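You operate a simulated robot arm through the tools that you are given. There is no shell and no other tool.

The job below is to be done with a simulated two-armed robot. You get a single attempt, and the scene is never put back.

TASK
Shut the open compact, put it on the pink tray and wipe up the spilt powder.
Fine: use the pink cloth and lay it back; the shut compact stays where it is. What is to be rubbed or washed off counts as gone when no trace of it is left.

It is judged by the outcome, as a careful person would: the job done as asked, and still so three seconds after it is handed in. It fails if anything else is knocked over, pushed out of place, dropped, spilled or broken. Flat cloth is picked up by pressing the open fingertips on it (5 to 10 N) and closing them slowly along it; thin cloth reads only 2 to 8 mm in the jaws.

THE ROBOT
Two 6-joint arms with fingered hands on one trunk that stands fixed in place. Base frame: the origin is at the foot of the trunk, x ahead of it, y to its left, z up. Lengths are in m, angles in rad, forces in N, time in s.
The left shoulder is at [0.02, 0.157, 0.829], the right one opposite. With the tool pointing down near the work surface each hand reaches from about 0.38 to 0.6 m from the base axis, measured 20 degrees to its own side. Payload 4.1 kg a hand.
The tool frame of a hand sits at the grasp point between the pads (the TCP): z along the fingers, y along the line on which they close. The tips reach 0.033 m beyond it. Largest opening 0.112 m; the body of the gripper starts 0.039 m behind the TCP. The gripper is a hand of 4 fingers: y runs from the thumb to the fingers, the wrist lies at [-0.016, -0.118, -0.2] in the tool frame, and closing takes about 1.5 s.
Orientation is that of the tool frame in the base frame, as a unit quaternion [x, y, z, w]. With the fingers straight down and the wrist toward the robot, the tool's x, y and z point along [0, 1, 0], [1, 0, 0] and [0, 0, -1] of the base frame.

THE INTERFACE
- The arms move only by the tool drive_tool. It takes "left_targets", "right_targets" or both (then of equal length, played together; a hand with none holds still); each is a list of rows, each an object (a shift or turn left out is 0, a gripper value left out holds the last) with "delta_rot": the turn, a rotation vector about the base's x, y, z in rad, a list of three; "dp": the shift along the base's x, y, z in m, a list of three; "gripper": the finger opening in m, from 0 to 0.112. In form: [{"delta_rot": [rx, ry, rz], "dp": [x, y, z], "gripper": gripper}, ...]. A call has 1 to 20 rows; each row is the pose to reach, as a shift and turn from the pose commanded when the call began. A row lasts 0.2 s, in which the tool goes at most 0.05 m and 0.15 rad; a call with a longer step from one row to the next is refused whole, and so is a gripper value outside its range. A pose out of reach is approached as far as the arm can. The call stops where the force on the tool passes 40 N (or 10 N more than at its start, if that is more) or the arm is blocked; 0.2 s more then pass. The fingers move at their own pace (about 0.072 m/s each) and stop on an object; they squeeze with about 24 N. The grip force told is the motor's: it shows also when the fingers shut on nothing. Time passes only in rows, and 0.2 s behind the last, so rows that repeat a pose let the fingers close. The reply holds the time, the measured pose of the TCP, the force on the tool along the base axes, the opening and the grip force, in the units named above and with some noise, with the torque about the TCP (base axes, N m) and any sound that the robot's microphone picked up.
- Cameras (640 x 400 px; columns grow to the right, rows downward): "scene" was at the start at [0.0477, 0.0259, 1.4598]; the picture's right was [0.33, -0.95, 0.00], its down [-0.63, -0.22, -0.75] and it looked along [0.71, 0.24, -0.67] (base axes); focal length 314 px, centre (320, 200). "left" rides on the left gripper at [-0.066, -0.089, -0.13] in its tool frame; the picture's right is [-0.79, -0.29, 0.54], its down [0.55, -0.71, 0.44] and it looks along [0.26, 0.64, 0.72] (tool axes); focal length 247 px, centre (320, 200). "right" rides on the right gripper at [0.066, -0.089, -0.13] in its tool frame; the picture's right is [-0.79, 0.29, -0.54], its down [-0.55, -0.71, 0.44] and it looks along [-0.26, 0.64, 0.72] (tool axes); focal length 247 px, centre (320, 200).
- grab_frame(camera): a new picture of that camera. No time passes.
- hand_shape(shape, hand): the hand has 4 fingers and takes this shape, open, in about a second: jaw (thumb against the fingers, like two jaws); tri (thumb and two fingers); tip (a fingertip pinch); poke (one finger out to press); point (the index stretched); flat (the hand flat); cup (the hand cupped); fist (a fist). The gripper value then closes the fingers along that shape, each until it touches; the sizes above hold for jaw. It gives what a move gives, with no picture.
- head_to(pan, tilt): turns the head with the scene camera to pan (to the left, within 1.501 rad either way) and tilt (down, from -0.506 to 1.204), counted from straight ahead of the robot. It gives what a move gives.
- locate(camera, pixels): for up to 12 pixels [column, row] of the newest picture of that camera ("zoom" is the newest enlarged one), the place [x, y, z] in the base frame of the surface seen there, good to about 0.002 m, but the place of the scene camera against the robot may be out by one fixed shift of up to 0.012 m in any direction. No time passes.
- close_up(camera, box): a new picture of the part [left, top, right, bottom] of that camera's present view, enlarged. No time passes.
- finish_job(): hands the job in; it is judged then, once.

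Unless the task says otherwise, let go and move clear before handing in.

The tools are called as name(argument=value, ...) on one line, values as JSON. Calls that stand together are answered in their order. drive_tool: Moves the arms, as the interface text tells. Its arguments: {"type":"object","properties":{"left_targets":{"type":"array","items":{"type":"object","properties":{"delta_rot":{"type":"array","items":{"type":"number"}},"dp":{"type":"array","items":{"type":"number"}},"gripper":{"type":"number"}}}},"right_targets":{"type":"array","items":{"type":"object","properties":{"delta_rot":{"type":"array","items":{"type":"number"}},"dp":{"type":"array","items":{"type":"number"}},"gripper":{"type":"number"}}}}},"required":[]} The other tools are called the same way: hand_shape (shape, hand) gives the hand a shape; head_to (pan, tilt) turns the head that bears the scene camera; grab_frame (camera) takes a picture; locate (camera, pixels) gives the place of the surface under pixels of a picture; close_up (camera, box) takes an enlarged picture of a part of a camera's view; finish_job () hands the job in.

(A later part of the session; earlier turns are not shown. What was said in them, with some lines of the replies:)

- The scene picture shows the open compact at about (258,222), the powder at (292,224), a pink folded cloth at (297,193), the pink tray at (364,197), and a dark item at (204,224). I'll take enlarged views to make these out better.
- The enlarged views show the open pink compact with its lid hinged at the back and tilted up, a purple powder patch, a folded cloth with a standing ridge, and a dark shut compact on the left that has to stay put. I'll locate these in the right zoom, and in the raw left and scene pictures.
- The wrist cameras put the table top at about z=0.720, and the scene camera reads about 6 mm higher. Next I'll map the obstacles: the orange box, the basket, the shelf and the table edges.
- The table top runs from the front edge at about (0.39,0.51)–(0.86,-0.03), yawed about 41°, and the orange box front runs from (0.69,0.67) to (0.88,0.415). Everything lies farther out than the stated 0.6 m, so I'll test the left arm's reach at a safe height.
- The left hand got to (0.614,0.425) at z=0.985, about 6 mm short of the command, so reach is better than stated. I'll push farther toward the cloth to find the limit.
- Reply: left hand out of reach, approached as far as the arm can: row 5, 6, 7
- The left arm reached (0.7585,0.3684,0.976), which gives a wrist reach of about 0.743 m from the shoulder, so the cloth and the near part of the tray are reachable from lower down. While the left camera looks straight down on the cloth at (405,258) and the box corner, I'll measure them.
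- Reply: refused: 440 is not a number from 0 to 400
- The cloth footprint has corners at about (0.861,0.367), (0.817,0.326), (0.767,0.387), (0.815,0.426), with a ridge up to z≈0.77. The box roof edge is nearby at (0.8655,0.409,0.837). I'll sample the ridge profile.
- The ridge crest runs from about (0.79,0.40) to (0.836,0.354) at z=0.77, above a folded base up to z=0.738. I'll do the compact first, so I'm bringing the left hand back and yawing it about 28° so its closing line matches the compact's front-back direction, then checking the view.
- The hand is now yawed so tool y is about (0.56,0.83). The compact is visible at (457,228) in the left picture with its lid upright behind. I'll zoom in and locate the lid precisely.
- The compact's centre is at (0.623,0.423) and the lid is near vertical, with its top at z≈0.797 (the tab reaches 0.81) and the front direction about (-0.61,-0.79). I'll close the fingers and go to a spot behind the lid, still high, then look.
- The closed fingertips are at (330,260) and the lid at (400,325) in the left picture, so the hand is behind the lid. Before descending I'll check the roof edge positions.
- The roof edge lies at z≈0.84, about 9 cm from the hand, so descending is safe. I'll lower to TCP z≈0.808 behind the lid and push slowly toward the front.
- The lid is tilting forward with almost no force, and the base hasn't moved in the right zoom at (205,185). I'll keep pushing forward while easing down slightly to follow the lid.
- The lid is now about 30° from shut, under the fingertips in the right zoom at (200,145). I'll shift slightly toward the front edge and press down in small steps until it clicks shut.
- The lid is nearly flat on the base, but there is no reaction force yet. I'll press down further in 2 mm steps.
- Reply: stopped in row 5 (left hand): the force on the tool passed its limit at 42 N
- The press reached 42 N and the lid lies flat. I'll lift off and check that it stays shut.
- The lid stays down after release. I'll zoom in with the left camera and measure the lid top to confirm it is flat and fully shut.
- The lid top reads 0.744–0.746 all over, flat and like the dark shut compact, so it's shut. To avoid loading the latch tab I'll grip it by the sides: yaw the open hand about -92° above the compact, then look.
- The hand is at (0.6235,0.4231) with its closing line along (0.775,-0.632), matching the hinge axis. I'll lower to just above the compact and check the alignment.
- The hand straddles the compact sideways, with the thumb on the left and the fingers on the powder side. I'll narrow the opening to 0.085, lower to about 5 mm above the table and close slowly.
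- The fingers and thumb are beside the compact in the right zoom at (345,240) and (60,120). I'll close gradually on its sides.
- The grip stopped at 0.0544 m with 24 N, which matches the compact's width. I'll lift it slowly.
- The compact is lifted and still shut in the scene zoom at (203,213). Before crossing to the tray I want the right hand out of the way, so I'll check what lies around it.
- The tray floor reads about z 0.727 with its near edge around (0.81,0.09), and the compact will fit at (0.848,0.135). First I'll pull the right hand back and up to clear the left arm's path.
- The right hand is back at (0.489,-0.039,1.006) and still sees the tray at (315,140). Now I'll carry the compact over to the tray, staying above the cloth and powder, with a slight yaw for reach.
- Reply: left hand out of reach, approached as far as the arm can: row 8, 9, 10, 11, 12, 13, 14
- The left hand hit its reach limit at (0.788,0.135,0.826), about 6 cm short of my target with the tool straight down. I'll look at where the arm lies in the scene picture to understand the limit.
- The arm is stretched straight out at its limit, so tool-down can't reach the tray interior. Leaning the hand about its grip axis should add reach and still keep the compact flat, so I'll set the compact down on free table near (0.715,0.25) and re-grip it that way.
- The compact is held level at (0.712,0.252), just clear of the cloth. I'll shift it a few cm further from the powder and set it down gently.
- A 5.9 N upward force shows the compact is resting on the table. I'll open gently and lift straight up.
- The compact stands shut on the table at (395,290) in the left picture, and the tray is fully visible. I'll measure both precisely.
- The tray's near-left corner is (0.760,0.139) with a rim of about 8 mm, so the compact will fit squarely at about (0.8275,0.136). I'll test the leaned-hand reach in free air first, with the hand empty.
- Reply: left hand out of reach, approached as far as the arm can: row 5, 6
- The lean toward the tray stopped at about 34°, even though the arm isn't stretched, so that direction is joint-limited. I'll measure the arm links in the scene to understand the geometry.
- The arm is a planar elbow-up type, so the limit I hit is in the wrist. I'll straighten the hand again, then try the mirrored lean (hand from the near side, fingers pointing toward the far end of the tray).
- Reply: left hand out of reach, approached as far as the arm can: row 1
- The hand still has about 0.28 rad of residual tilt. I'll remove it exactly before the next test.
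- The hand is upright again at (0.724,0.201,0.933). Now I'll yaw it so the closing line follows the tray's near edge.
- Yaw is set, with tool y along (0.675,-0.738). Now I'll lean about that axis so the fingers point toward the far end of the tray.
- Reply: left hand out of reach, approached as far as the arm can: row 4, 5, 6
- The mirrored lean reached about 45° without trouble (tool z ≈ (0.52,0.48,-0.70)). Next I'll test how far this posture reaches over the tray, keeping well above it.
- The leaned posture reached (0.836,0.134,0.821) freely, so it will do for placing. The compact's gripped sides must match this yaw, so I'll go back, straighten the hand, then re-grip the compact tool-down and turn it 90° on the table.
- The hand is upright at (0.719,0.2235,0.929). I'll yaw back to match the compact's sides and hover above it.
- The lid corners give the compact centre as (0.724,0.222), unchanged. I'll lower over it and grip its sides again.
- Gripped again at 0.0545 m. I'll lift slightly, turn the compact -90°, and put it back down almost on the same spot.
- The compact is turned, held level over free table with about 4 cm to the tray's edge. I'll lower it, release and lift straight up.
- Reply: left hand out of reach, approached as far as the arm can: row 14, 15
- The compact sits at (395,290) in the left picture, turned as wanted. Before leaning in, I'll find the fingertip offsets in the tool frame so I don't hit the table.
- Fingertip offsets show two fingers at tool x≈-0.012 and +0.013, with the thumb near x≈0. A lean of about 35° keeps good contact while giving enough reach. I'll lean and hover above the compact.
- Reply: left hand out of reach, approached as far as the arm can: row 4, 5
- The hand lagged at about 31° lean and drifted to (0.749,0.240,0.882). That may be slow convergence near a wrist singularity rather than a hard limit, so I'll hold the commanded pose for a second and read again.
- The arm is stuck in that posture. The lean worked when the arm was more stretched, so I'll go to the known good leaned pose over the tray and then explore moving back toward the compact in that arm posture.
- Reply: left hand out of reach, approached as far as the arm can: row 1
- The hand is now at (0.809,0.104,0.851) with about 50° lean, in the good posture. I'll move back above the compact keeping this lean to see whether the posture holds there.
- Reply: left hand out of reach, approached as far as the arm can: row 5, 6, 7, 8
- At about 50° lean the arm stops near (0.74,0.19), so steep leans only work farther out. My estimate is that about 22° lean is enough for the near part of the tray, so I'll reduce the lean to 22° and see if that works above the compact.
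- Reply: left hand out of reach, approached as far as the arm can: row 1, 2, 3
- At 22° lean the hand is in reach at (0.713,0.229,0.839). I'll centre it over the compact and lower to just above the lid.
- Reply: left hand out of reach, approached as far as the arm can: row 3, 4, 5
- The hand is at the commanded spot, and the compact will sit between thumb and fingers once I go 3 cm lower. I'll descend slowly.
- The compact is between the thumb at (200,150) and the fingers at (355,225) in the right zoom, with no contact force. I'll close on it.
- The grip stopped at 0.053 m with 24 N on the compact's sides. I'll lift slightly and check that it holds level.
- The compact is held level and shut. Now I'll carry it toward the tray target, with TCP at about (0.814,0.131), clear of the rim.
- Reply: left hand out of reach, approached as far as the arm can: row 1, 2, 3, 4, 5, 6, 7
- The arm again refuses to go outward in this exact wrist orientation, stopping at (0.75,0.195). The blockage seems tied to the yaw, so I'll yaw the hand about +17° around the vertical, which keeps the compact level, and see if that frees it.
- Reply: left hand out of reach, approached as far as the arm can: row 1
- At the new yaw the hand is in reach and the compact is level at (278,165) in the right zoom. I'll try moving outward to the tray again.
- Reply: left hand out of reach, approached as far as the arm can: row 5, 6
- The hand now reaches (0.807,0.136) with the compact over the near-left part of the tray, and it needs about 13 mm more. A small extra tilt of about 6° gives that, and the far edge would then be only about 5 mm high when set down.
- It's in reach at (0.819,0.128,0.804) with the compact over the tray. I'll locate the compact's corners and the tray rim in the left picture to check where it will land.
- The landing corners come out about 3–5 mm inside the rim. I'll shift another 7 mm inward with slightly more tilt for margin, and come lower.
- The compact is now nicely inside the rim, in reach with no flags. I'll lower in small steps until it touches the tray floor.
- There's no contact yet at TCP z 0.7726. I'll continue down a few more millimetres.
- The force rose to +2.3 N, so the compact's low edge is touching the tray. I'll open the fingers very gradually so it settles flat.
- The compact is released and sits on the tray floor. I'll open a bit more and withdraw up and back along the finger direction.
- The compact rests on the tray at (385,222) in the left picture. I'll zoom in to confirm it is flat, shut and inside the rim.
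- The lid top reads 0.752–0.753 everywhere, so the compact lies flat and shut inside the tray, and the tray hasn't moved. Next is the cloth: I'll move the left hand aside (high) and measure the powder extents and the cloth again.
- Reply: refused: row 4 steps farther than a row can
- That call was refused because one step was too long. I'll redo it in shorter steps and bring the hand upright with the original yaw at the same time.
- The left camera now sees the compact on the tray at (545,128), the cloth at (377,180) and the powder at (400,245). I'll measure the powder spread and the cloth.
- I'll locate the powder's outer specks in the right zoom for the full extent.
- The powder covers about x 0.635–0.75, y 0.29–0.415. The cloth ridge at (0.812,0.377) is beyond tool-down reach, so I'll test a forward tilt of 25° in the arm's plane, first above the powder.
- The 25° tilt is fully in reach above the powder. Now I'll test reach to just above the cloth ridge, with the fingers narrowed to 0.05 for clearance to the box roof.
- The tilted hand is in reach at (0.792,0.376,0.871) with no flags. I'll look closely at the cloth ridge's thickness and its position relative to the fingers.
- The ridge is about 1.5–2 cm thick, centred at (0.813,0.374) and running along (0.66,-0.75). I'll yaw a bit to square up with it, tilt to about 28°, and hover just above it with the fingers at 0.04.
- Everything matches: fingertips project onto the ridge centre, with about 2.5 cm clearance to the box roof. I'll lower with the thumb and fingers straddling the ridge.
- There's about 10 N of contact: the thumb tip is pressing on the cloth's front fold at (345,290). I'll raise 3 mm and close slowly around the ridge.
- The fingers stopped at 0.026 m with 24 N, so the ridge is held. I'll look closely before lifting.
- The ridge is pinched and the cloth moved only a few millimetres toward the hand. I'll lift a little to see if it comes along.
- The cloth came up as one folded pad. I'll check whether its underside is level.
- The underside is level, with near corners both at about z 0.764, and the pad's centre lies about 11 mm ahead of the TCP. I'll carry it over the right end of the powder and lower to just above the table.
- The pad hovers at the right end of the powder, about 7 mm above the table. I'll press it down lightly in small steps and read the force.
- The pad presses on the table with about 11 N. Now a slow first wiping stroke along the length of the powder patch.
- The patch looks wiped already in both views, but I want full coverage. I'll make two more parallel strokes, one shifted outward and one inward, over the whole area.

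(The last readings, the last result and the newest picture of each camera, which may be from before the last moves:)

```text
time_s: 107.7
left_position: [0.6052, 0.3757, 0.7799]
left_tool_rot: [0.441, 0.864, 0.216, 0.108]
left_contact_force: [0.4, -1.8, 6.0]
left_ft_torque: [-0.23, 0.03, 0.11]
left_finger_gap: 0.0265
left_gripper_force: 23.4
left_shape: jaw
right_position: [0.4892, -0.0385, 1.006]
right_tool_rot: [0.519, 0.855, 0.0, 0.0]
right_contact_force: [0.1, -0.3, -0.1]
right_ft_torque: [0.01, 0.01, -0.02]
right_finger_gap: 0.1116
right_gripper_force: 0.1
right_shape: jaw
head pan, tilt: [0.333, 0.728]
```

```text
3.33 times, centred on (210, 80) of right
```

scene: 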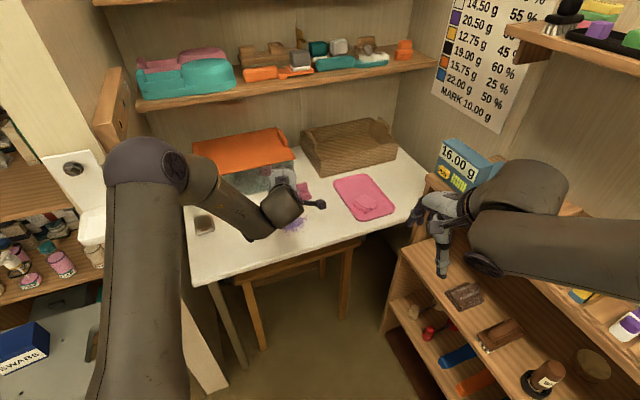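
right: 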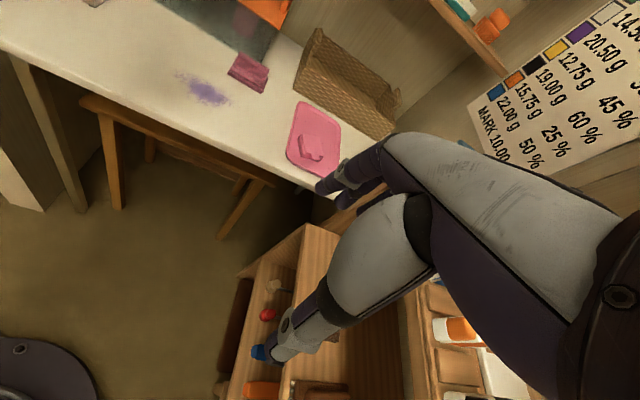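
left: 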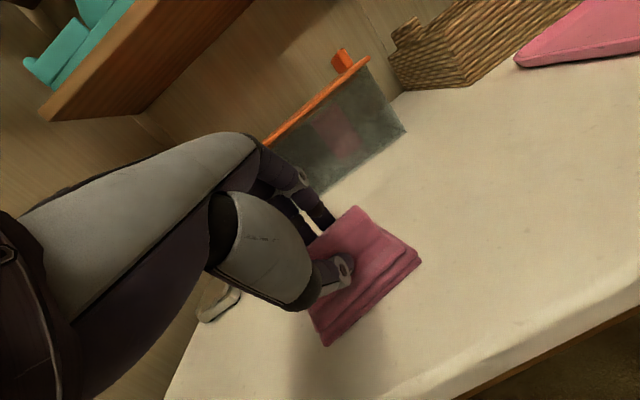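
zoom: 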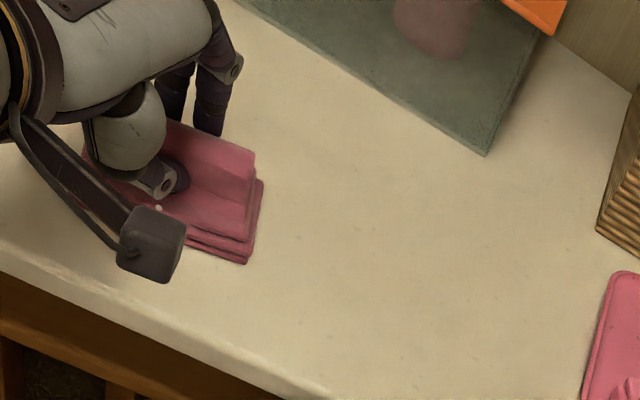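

The table right of the pad looks clean. I'll wipe once more back through the middle toward the right end, then lift the pad and inspect the whole area.

drive_tool(left_targets=[{"dp": [-0.008, 0.01, 0]}, {"dp": [0.006, 0.022, 0]}, {"dp": [0.0192, 0.016, 0]}, {"dp": [0.0312, 0.0016, 0]}, {"dp": [0.0433, -0.0128, 0]}, {"dp": [0.0553, -0.0272, 0]}, {"dp": [0.0673, -0.0416, 0]}, {"dp": [0.0793, -0.056, 0]}, {"dp": [0.0914, -0.0703, 0]}, {"dp": [0.1034, -0.0847, 0]}, {"dp": [0.1154, -0.0991, 0]}, {"dp": [0.1154, -0.0991, 0.01]}, {"dp": [0.1154, -0.0991, 0.03]}, {"dp": [0.13, -0.08, 0.05]}, {"dp": [0.145, -0.05, 0.06]}, {"dp": [0.155, -0.03, 0.06]}, {"dp": [0.155, -0.03, 0.06]}])

grab_frame(camera="left")

close_up(camera="right", box=[120, 10, 300, 140])

close_up(camera="scene", box=[200, 160, 360, 260])

```text
time_s: 111.3
left_position: [0.7607, 0.3466, 0.8392]
left_tool_rot: [0.441, 0.865, 0.217, 0.107]
left_contact_force: [0.8, 0.4, 0.2]
left_ft_torque: [0.01, 0.04, 0.0]
left_finger_gap: 0.025
left_gripper_force: 24.2
left_shape: jaw
right_position: [0.4896, -0.0399, 1.0056]
right_tool_rot: [0.52, 0.854, 0.0, 0.0]
right_contact_force: [-0.1, -0.1, -0.3]
right_ft_torque: [0.0, 0.0, -0.01]
right_finger_gap: 0.112
right_gripper_force: 0.0
right_shape: jaw
head pan, tilt: [0.333, 0.728]
```

```text
taken
```

left: 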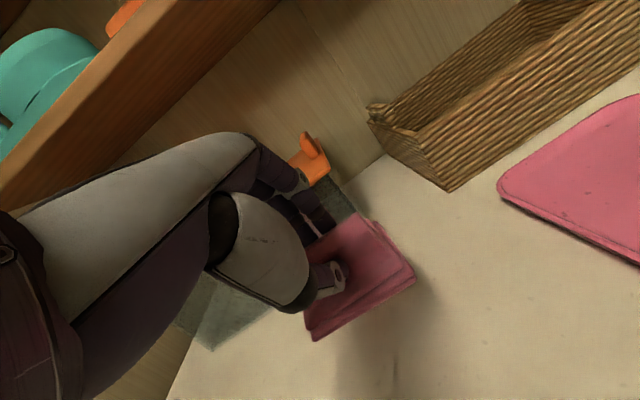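

```text
3.08 times, centred on (210, 75) of right
```

zoom: 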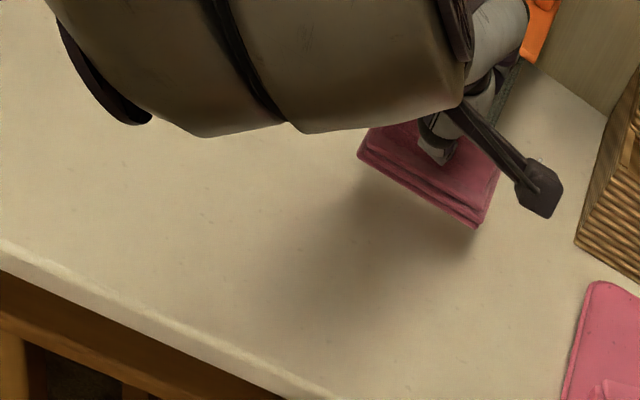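

```text
4.00 times, centred on (280, 210) of scene
```

zoom: 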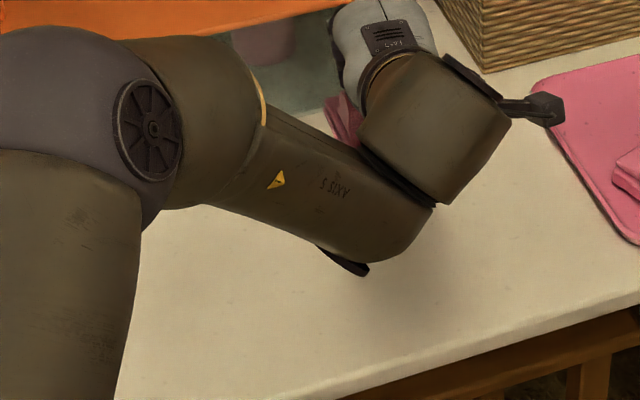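

The visible table looks clean. I'll zoom tighter on the former powder spot to check for faint traces.

close_up(camera="right", box=[165, 50, 255, 120])

close_up(camera="left", box=[170, 300, 450, 400])

```text
5.71 times, centred on (210, 85) of right
```

zoom: 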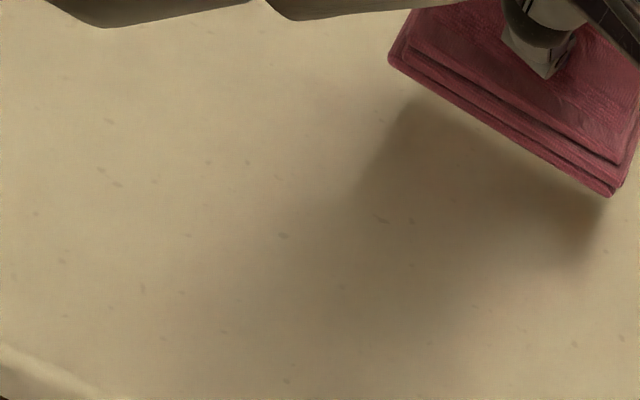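

```text
2.29 times, centred on (310, 350) of left
```

zoom: 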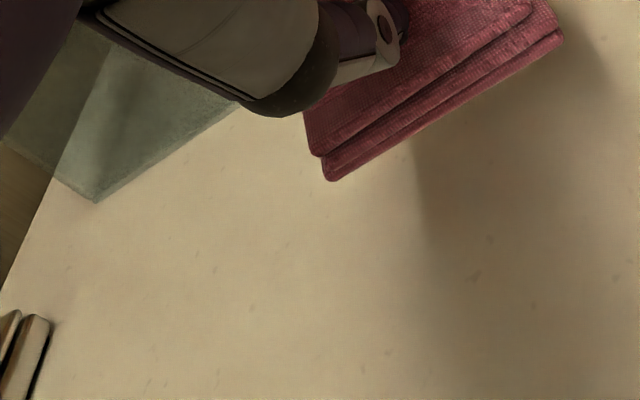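

The former powder area is clean; only the table's own specks remain. Now I'll lay the cloth back, measuring its current corners in the hand to place it where it was.

locate(camera="left", pixels=[[413, 280], [311, 339], [306, 326], [360, 312], [390, 294], [404, 284], [320, 334], [372, 222], [335, 326]])

close_up(camera="left", box=[280, 190, 440, 360])

```text
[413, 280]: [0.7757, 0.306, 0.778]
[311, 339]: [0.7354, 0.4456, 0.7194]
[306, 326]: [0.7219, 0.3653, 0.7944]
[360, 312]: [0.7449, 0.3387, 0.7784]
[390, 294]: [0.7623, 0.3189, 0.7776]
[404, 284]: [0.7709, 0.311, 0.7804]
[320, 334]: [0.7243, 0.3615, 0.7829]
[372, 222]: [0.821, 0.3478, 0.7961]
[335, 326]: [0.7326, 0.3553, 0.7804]
```

```text
2.35 times, centred on (360, 275) of left
```

zoom: 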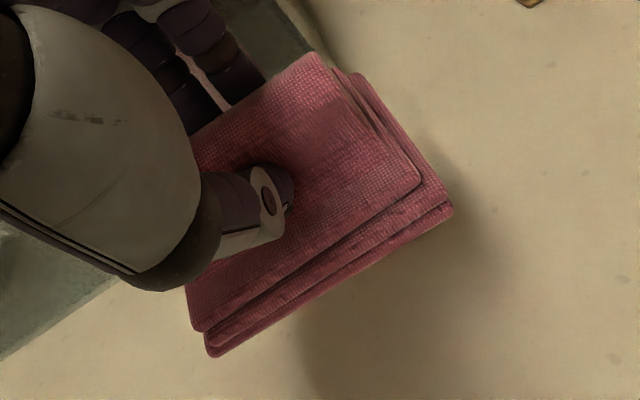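

The pad sits in the hand just as when picked up. I'll bring it back over its original footprint and lower it slowly.

drive_tool(left_targets=[{"dp": [0.015, 0.008, 0.0]}, {"dp": [0.03, 0.016, 0.0]}, {"dp": [0.0431, 0.0229, -0.005]}, {"dp": [0.0431, 0.0229, -0.02]}, {"dp": [0.0431, 0.0229, -0.035]}, {"dp": [0.0431, 0.0229, -0.046]}, {"dp": [0.0431, 0.0229, -0.046]}])

grab_frame(camera="left")

```text
time_s: 112.9
left_position: [0.8013, 0.367, 0.7932]
left_tool_rot: [0.44, 0.865, 0.216, 0.108]
left_contact_force: [-0.4, 0.9, -1.1]
left_ft_torque: [-0.05, 0.01, -0.01]
left_finger_gap: 0.0251
left_gripper_force: 23.9
left_shape: jaw
right_position: [0.4895, -0.0387, 1.006]
right_tool_rot: [0.52, 0.854, 0.0, 0.0]
right_contact_force: [-0.1, -0.9, -0.3]
right_ft_torque: [0.01, -0.03, 0.0]
right_finger_gap: 0.1117
right_gripper_force: 0.1
right_shape: jaw
head pan, tilt: [0.333, 0.728]
```

```text
taken
```

left: 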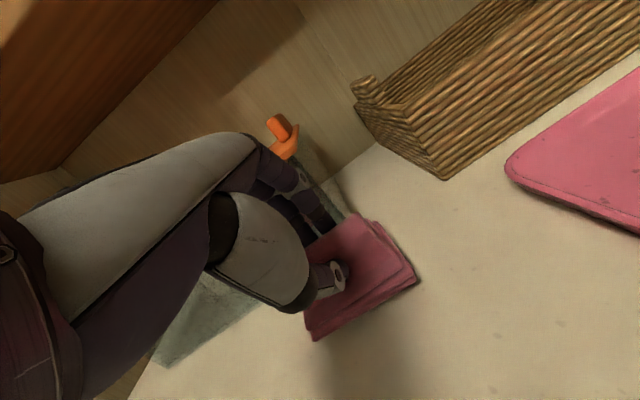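

locate(camera="left", pixels=[[414, 281], [312, 337], [308, 327], [404, 285], [320, 333], [360, 310]])

```text
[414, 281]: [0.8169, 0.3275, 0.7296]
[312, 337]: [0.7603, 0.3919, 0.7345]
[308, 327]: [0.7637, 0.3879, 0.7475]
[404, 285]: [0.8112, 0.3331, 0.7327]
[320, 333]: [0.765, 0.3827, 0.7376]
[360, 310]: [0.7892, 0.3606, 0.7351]
```

The pad's near corners are at (0.817,0.3275) and (0.760,0.392), within 2–3 mm of their original places. I'll lower the last centimetre and check the contact.

drive_tool(left_targets=[{"dp": [0.001, 0, -0.004]}, {"dp": [0.001, 0, -0.008]}, {"dp": [0.001, 0, -0.01]}, {"dp": [0.001, 0, -0.0115]}, {"dp": [0.001, 0, -0.0115]}])

```text
time_s: 114.1
left_position: [0.8043, 0.3695, 0.7835]
left_tool_rot: [0.44, 0.865, 0.217, 0.109]
left_contact_force: [1.2, 3.2, 9.9]
left_ft_torque: [-0.02, -0.04, 0.03]
left_finger_gap: 0.0256
left_gripper_force: 23.8
left_shape: jaw
right_position: [0.4898, -0.0385, 1.0063]
right_tool_rot: [0.519, 0.855, -0.001, -0.001]
right_contact_force: [0.0, -0.1, 0.3]
right_ft_torque: [0.03, 0.04, -0.02]
right_finger_gap: 0.112
right_gripper_force: 0.1
right_shape: jaw
head pan, tilt: [0.333, 0.728]
```

The pad rests on the table with 10 N. I'll ease up 2 mm, open slowly, and rise straight up the way I came in.

drive_tool(left_targets=[{"dp": [0, 0, 0.001], "gripper": 0.026}, {"dp": [0, 0, 0.0015], "gripper": 0.03}, {"dp": [0, 0, 0.002], "gripper": 0.035}, {"dp": [0, 0, 0.002], "gripper": 0.04}, {"dp": [0, 0, 0.003], "gripper": 0.044}, {"dp": [0, 0, 0.003], "gripper": 0.048}, {"dp": [0, 0, 0.003], "gripper": 0.048}])

grab_frame(camera="left")

```text
time_s: 115.7
left_position: [0.8032, 0.3689, 0.7845]
left_tool_rot: [0.441, 0.864, 0.217, 0.108]
left_contact_force: [-0.7, -0.3, 1.2]
left_ft_torque: [-0.02, -0.02, 0.03]
left_finger_gap: 0.047
left_gripper_force: 0.1
left_shape: jaw
right_position: [0.4889, -0.0398, 1.0063]
right_tool_rot: [0.52, 0.854, 0.001, 0.0]
right_contact_force: [0.2, -0.5, 0.4]
right_ft_torque: [0.03, 0.02, 0.0]
right_finger_gap: 0.1118
right_gripper_force: 0.1
right_shape: jaw
head pan, tilt: [0.333, 0.728]
```

```text
taken
```

left: 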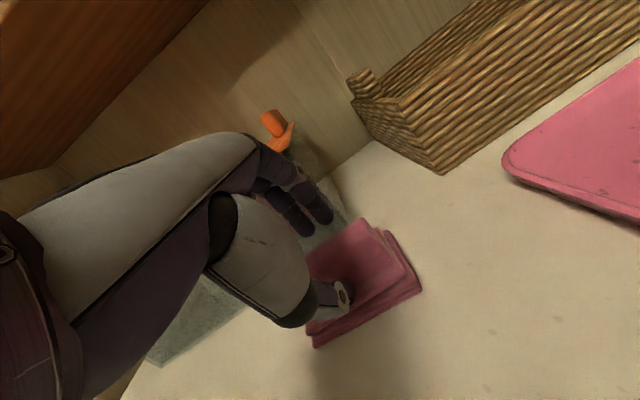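

Released cleanly with almost no force. Now I'll lift straight up, then back away.

drive_tool(left_targets=[{"dp": [-0.001, -0.001, 0.012]}, {"dp": [-0.002, -0.002, 0.03]}, {"dp": [-0.004, -0.003, 0.05]}, {"dp": [-0.008, -0.006, 0.08]}, {"dp": [-0.03, -0.02, 0.11]}, {"dp": [-0.06, -0.03, 0.13]}, {"dp": [-0.09, -0.03, 0.15]}, {"dp": [-0.13, -0.03, 0.17]}, {"dp": [-0.17, -0.02, 0.18]}, {"dp": [-0.17, -0.02, 0.18]}])

grab_frame(camera="left")

grab_frame(camera="right")

grab_frame(camera="scene")

```text
time_s: 117.9
left_position: [0.6368, 0.3508, 0.9657]
left_tool_rot: [0.441, 0.864, 0.217, 0.108]
left_contact_force: [0.9, -0.2, 0.8]
left_ft_torque: [0.0, -0.01, 0.0]
left_finger_gap: 0.0479
left_gripper_force: 0.0
left_shape: jaw
right_position: [0.49, -0.0394, 1.0046]
right_tool_rot: [0.52, 0.854, 0.0, 0.001]
right_contact_force: [-0.5, 0.1, 0.2]
right_ft_torque: [0.02, 0.04, 0.01]
right_finger_gap: 0.1117
right_gripper_force: 0.0
right_shape: jaw
head pan, tilt: [0.333, 0.728]
```

```text
taken
```

left: 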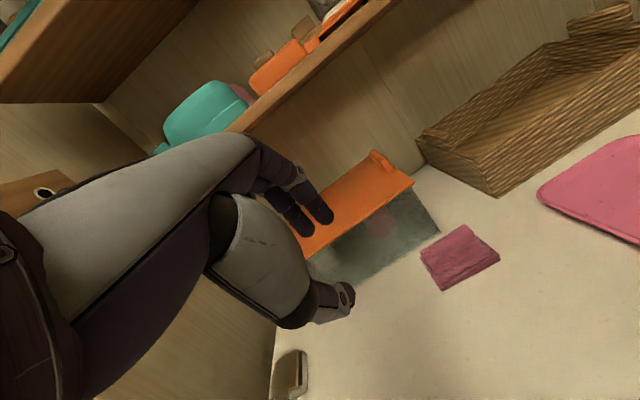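

```text
taken
```

right: 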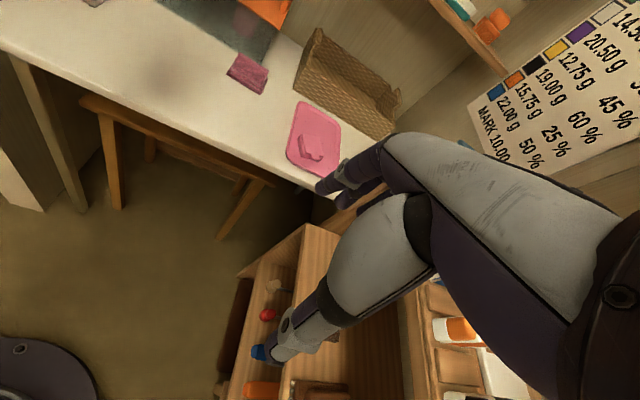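

```text
taken
```

scene: 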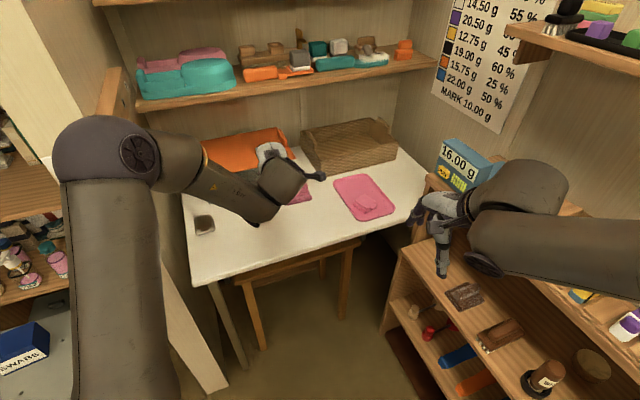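

The cloth is back in place and all else seems undisturbed. I'll return the left hand to its starting pose for an unobstructed final check.

drive_tool(left_targets=[{"dp": [-0.0295, 0.0181, 0.003], "delta_rot": [-0.0374, 0.0592, -0.0206]}, {"dp": [-0.059, 0.0363, 0.006], "delta_rot": [-0.0748, 0.1184, -0.0412]}, {"dp": [-0.0886, 0.0544, 0.009], "delta_rot": [-0.1122, 0.1776, -0.0618]}, {"dp": [-0.1182, 0.0726, 0.012], "delta_rot": [-0.1495, 0.2367, -0.0824]}, {"dp": [-0.1477, 0.0907, 0.015], "delta_rot": [-0.187, 0.296, -0.103]}, {"dp": [-0.1773, 0.1089, 0.018], "delta_rot": [-0.2243, 0.3551, -0.1236]}, {"dp": [-0.2068, 0.127, 0.02], "delta_rot": [-0.2617, 0.4143, -0.1442], "gripper": 0.1}, {"dp": [-0.2068, 0.127, 0.02], "delta_rot": [-0.2617, 0.4143, -0.1442], "gripper": 0.1}])

close_up(camera="scene", box=[180, 140, 420, 290])

grab_frame(camera="left")

close_up(camera="right", box=[100, 10, 350, 190])

```text
time_s: 119.7
left_position: [0.4301, 0.4745, 0.9845]
left_tool_rot: [0.518, 0.855, 0.0, 0.0]
left_contact_force: [-0.3, 0.0, 0.2]
left_ft_torque: [-0.02, 0.03, -0.02]
left_finger_gap: 0.1
left_gripper_force: 0.1
left_shape: jaw
right_position: [0.4901, -0.0391, 1.0054]
right_tool_rot: [0.519, 0.855, 0.0, 0.001]
right_contact_force: [0.1, 0.1, -0.1]
right_ft_torque: [0.01, 0.01, 0.02]
right_finger_gap: 0.1117
right_gripper_force: 0.1
right_shape: jaw
head pan, tilt: [0.333, 0.728]
```

```text
2.67 times, centred on (300, 215) of scene
```

zoom: 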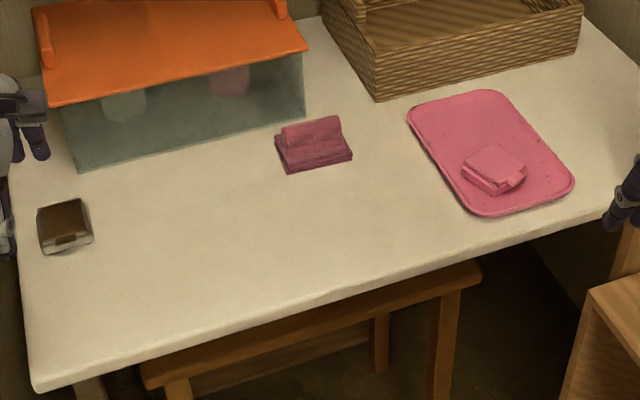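

```text
taken
```

left: 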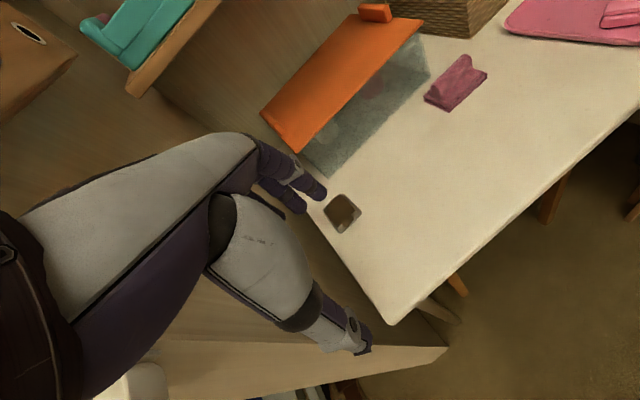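

```text
2.22 times, centred on (225, 100) of right
```

zoom: 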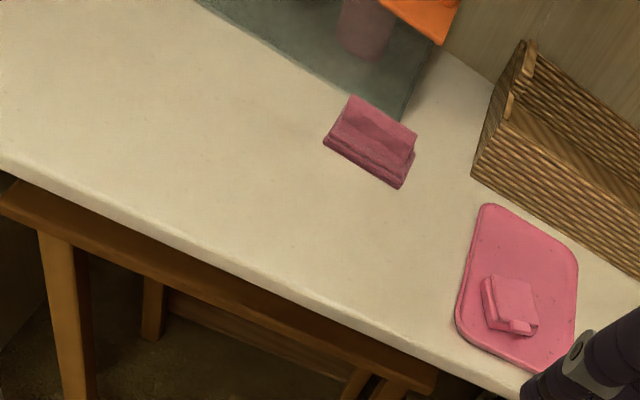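

The table is clear, the cloth is back at (313,145), the compact sits shut on the tray at (495,170), and the dark compact is untouched. I'll do one last tight zoom for powder traces, and check the compact's lid and the cloth's position.

close_up(camera="left", box=[400, 60, 560, 180])

close_up(camera="scene", box=[250, 190, 340, 250])

close_up(camera="right", box=[160, 55, 250, 115])

locate(camera="left", pixels=[[461, 57], [484, 73], [426, 100], [445, 110], [345, 213], [345, 195]])

```text
3.33 times, centred on (480, 120) of left
```

zoom: 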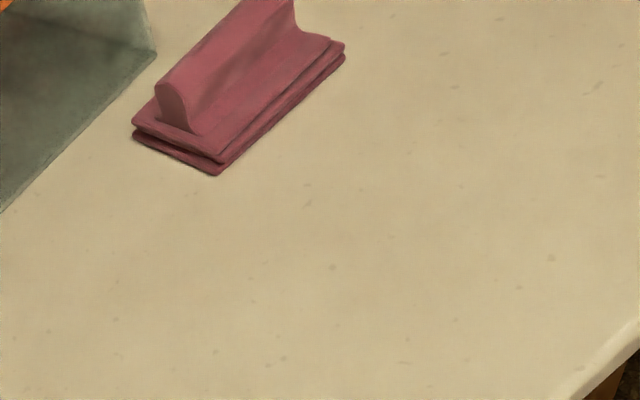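

```text
6.67 times, centred on (295, 220) of scene
```

zoom: 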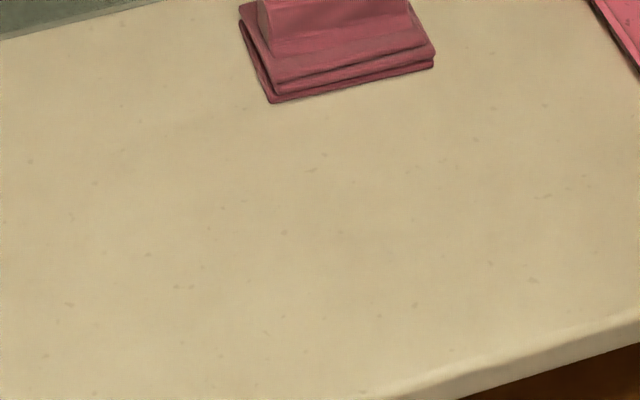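

```text
6.67 times, centred on (205, 85) of right
```

zoom: 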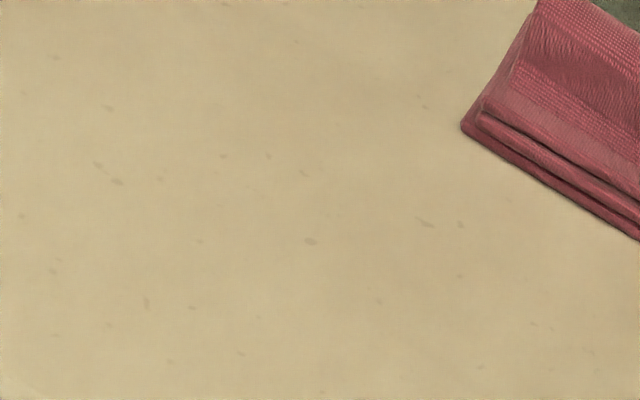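

```text
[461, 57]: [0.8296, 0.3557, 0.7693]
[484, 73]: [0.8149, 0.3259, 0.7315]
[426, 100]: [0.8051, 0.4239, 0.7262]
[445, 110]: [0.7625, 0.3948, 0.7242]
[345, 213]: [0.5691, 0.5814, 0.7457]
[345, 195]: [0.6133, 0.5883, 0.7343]
```

No purple trace remains in any of the three zooms. The cloth is within a few millimetres of its old place ((0.815,0.326) and (0.763,0.395)), the shut compact lies on the tray, and the dark compact hasn't moved. Both hands are empty and clear, so I'm handing the job in.

finish_job()

```text
The job is handed in.
```

The job is done and handed in. The open compact is shut and lies flat on the pink tray, inside the rim. The spilt powder is wiped up, with no purple left in close-ups from all three cameras.

- **Cloth:** I used the pink cloth and laid it back within a few millimetres of where it was.
- **Other compact:** the dark shut compact on the left stayed where it was.
- **Tray:** it did not move when I set the compact on it.

The tray was beyond the arm's straight-down reach. I had to set the compact down on clean table and re-grip it along the way. It stayed shut throughout, and nothing was knocked over or dropped.
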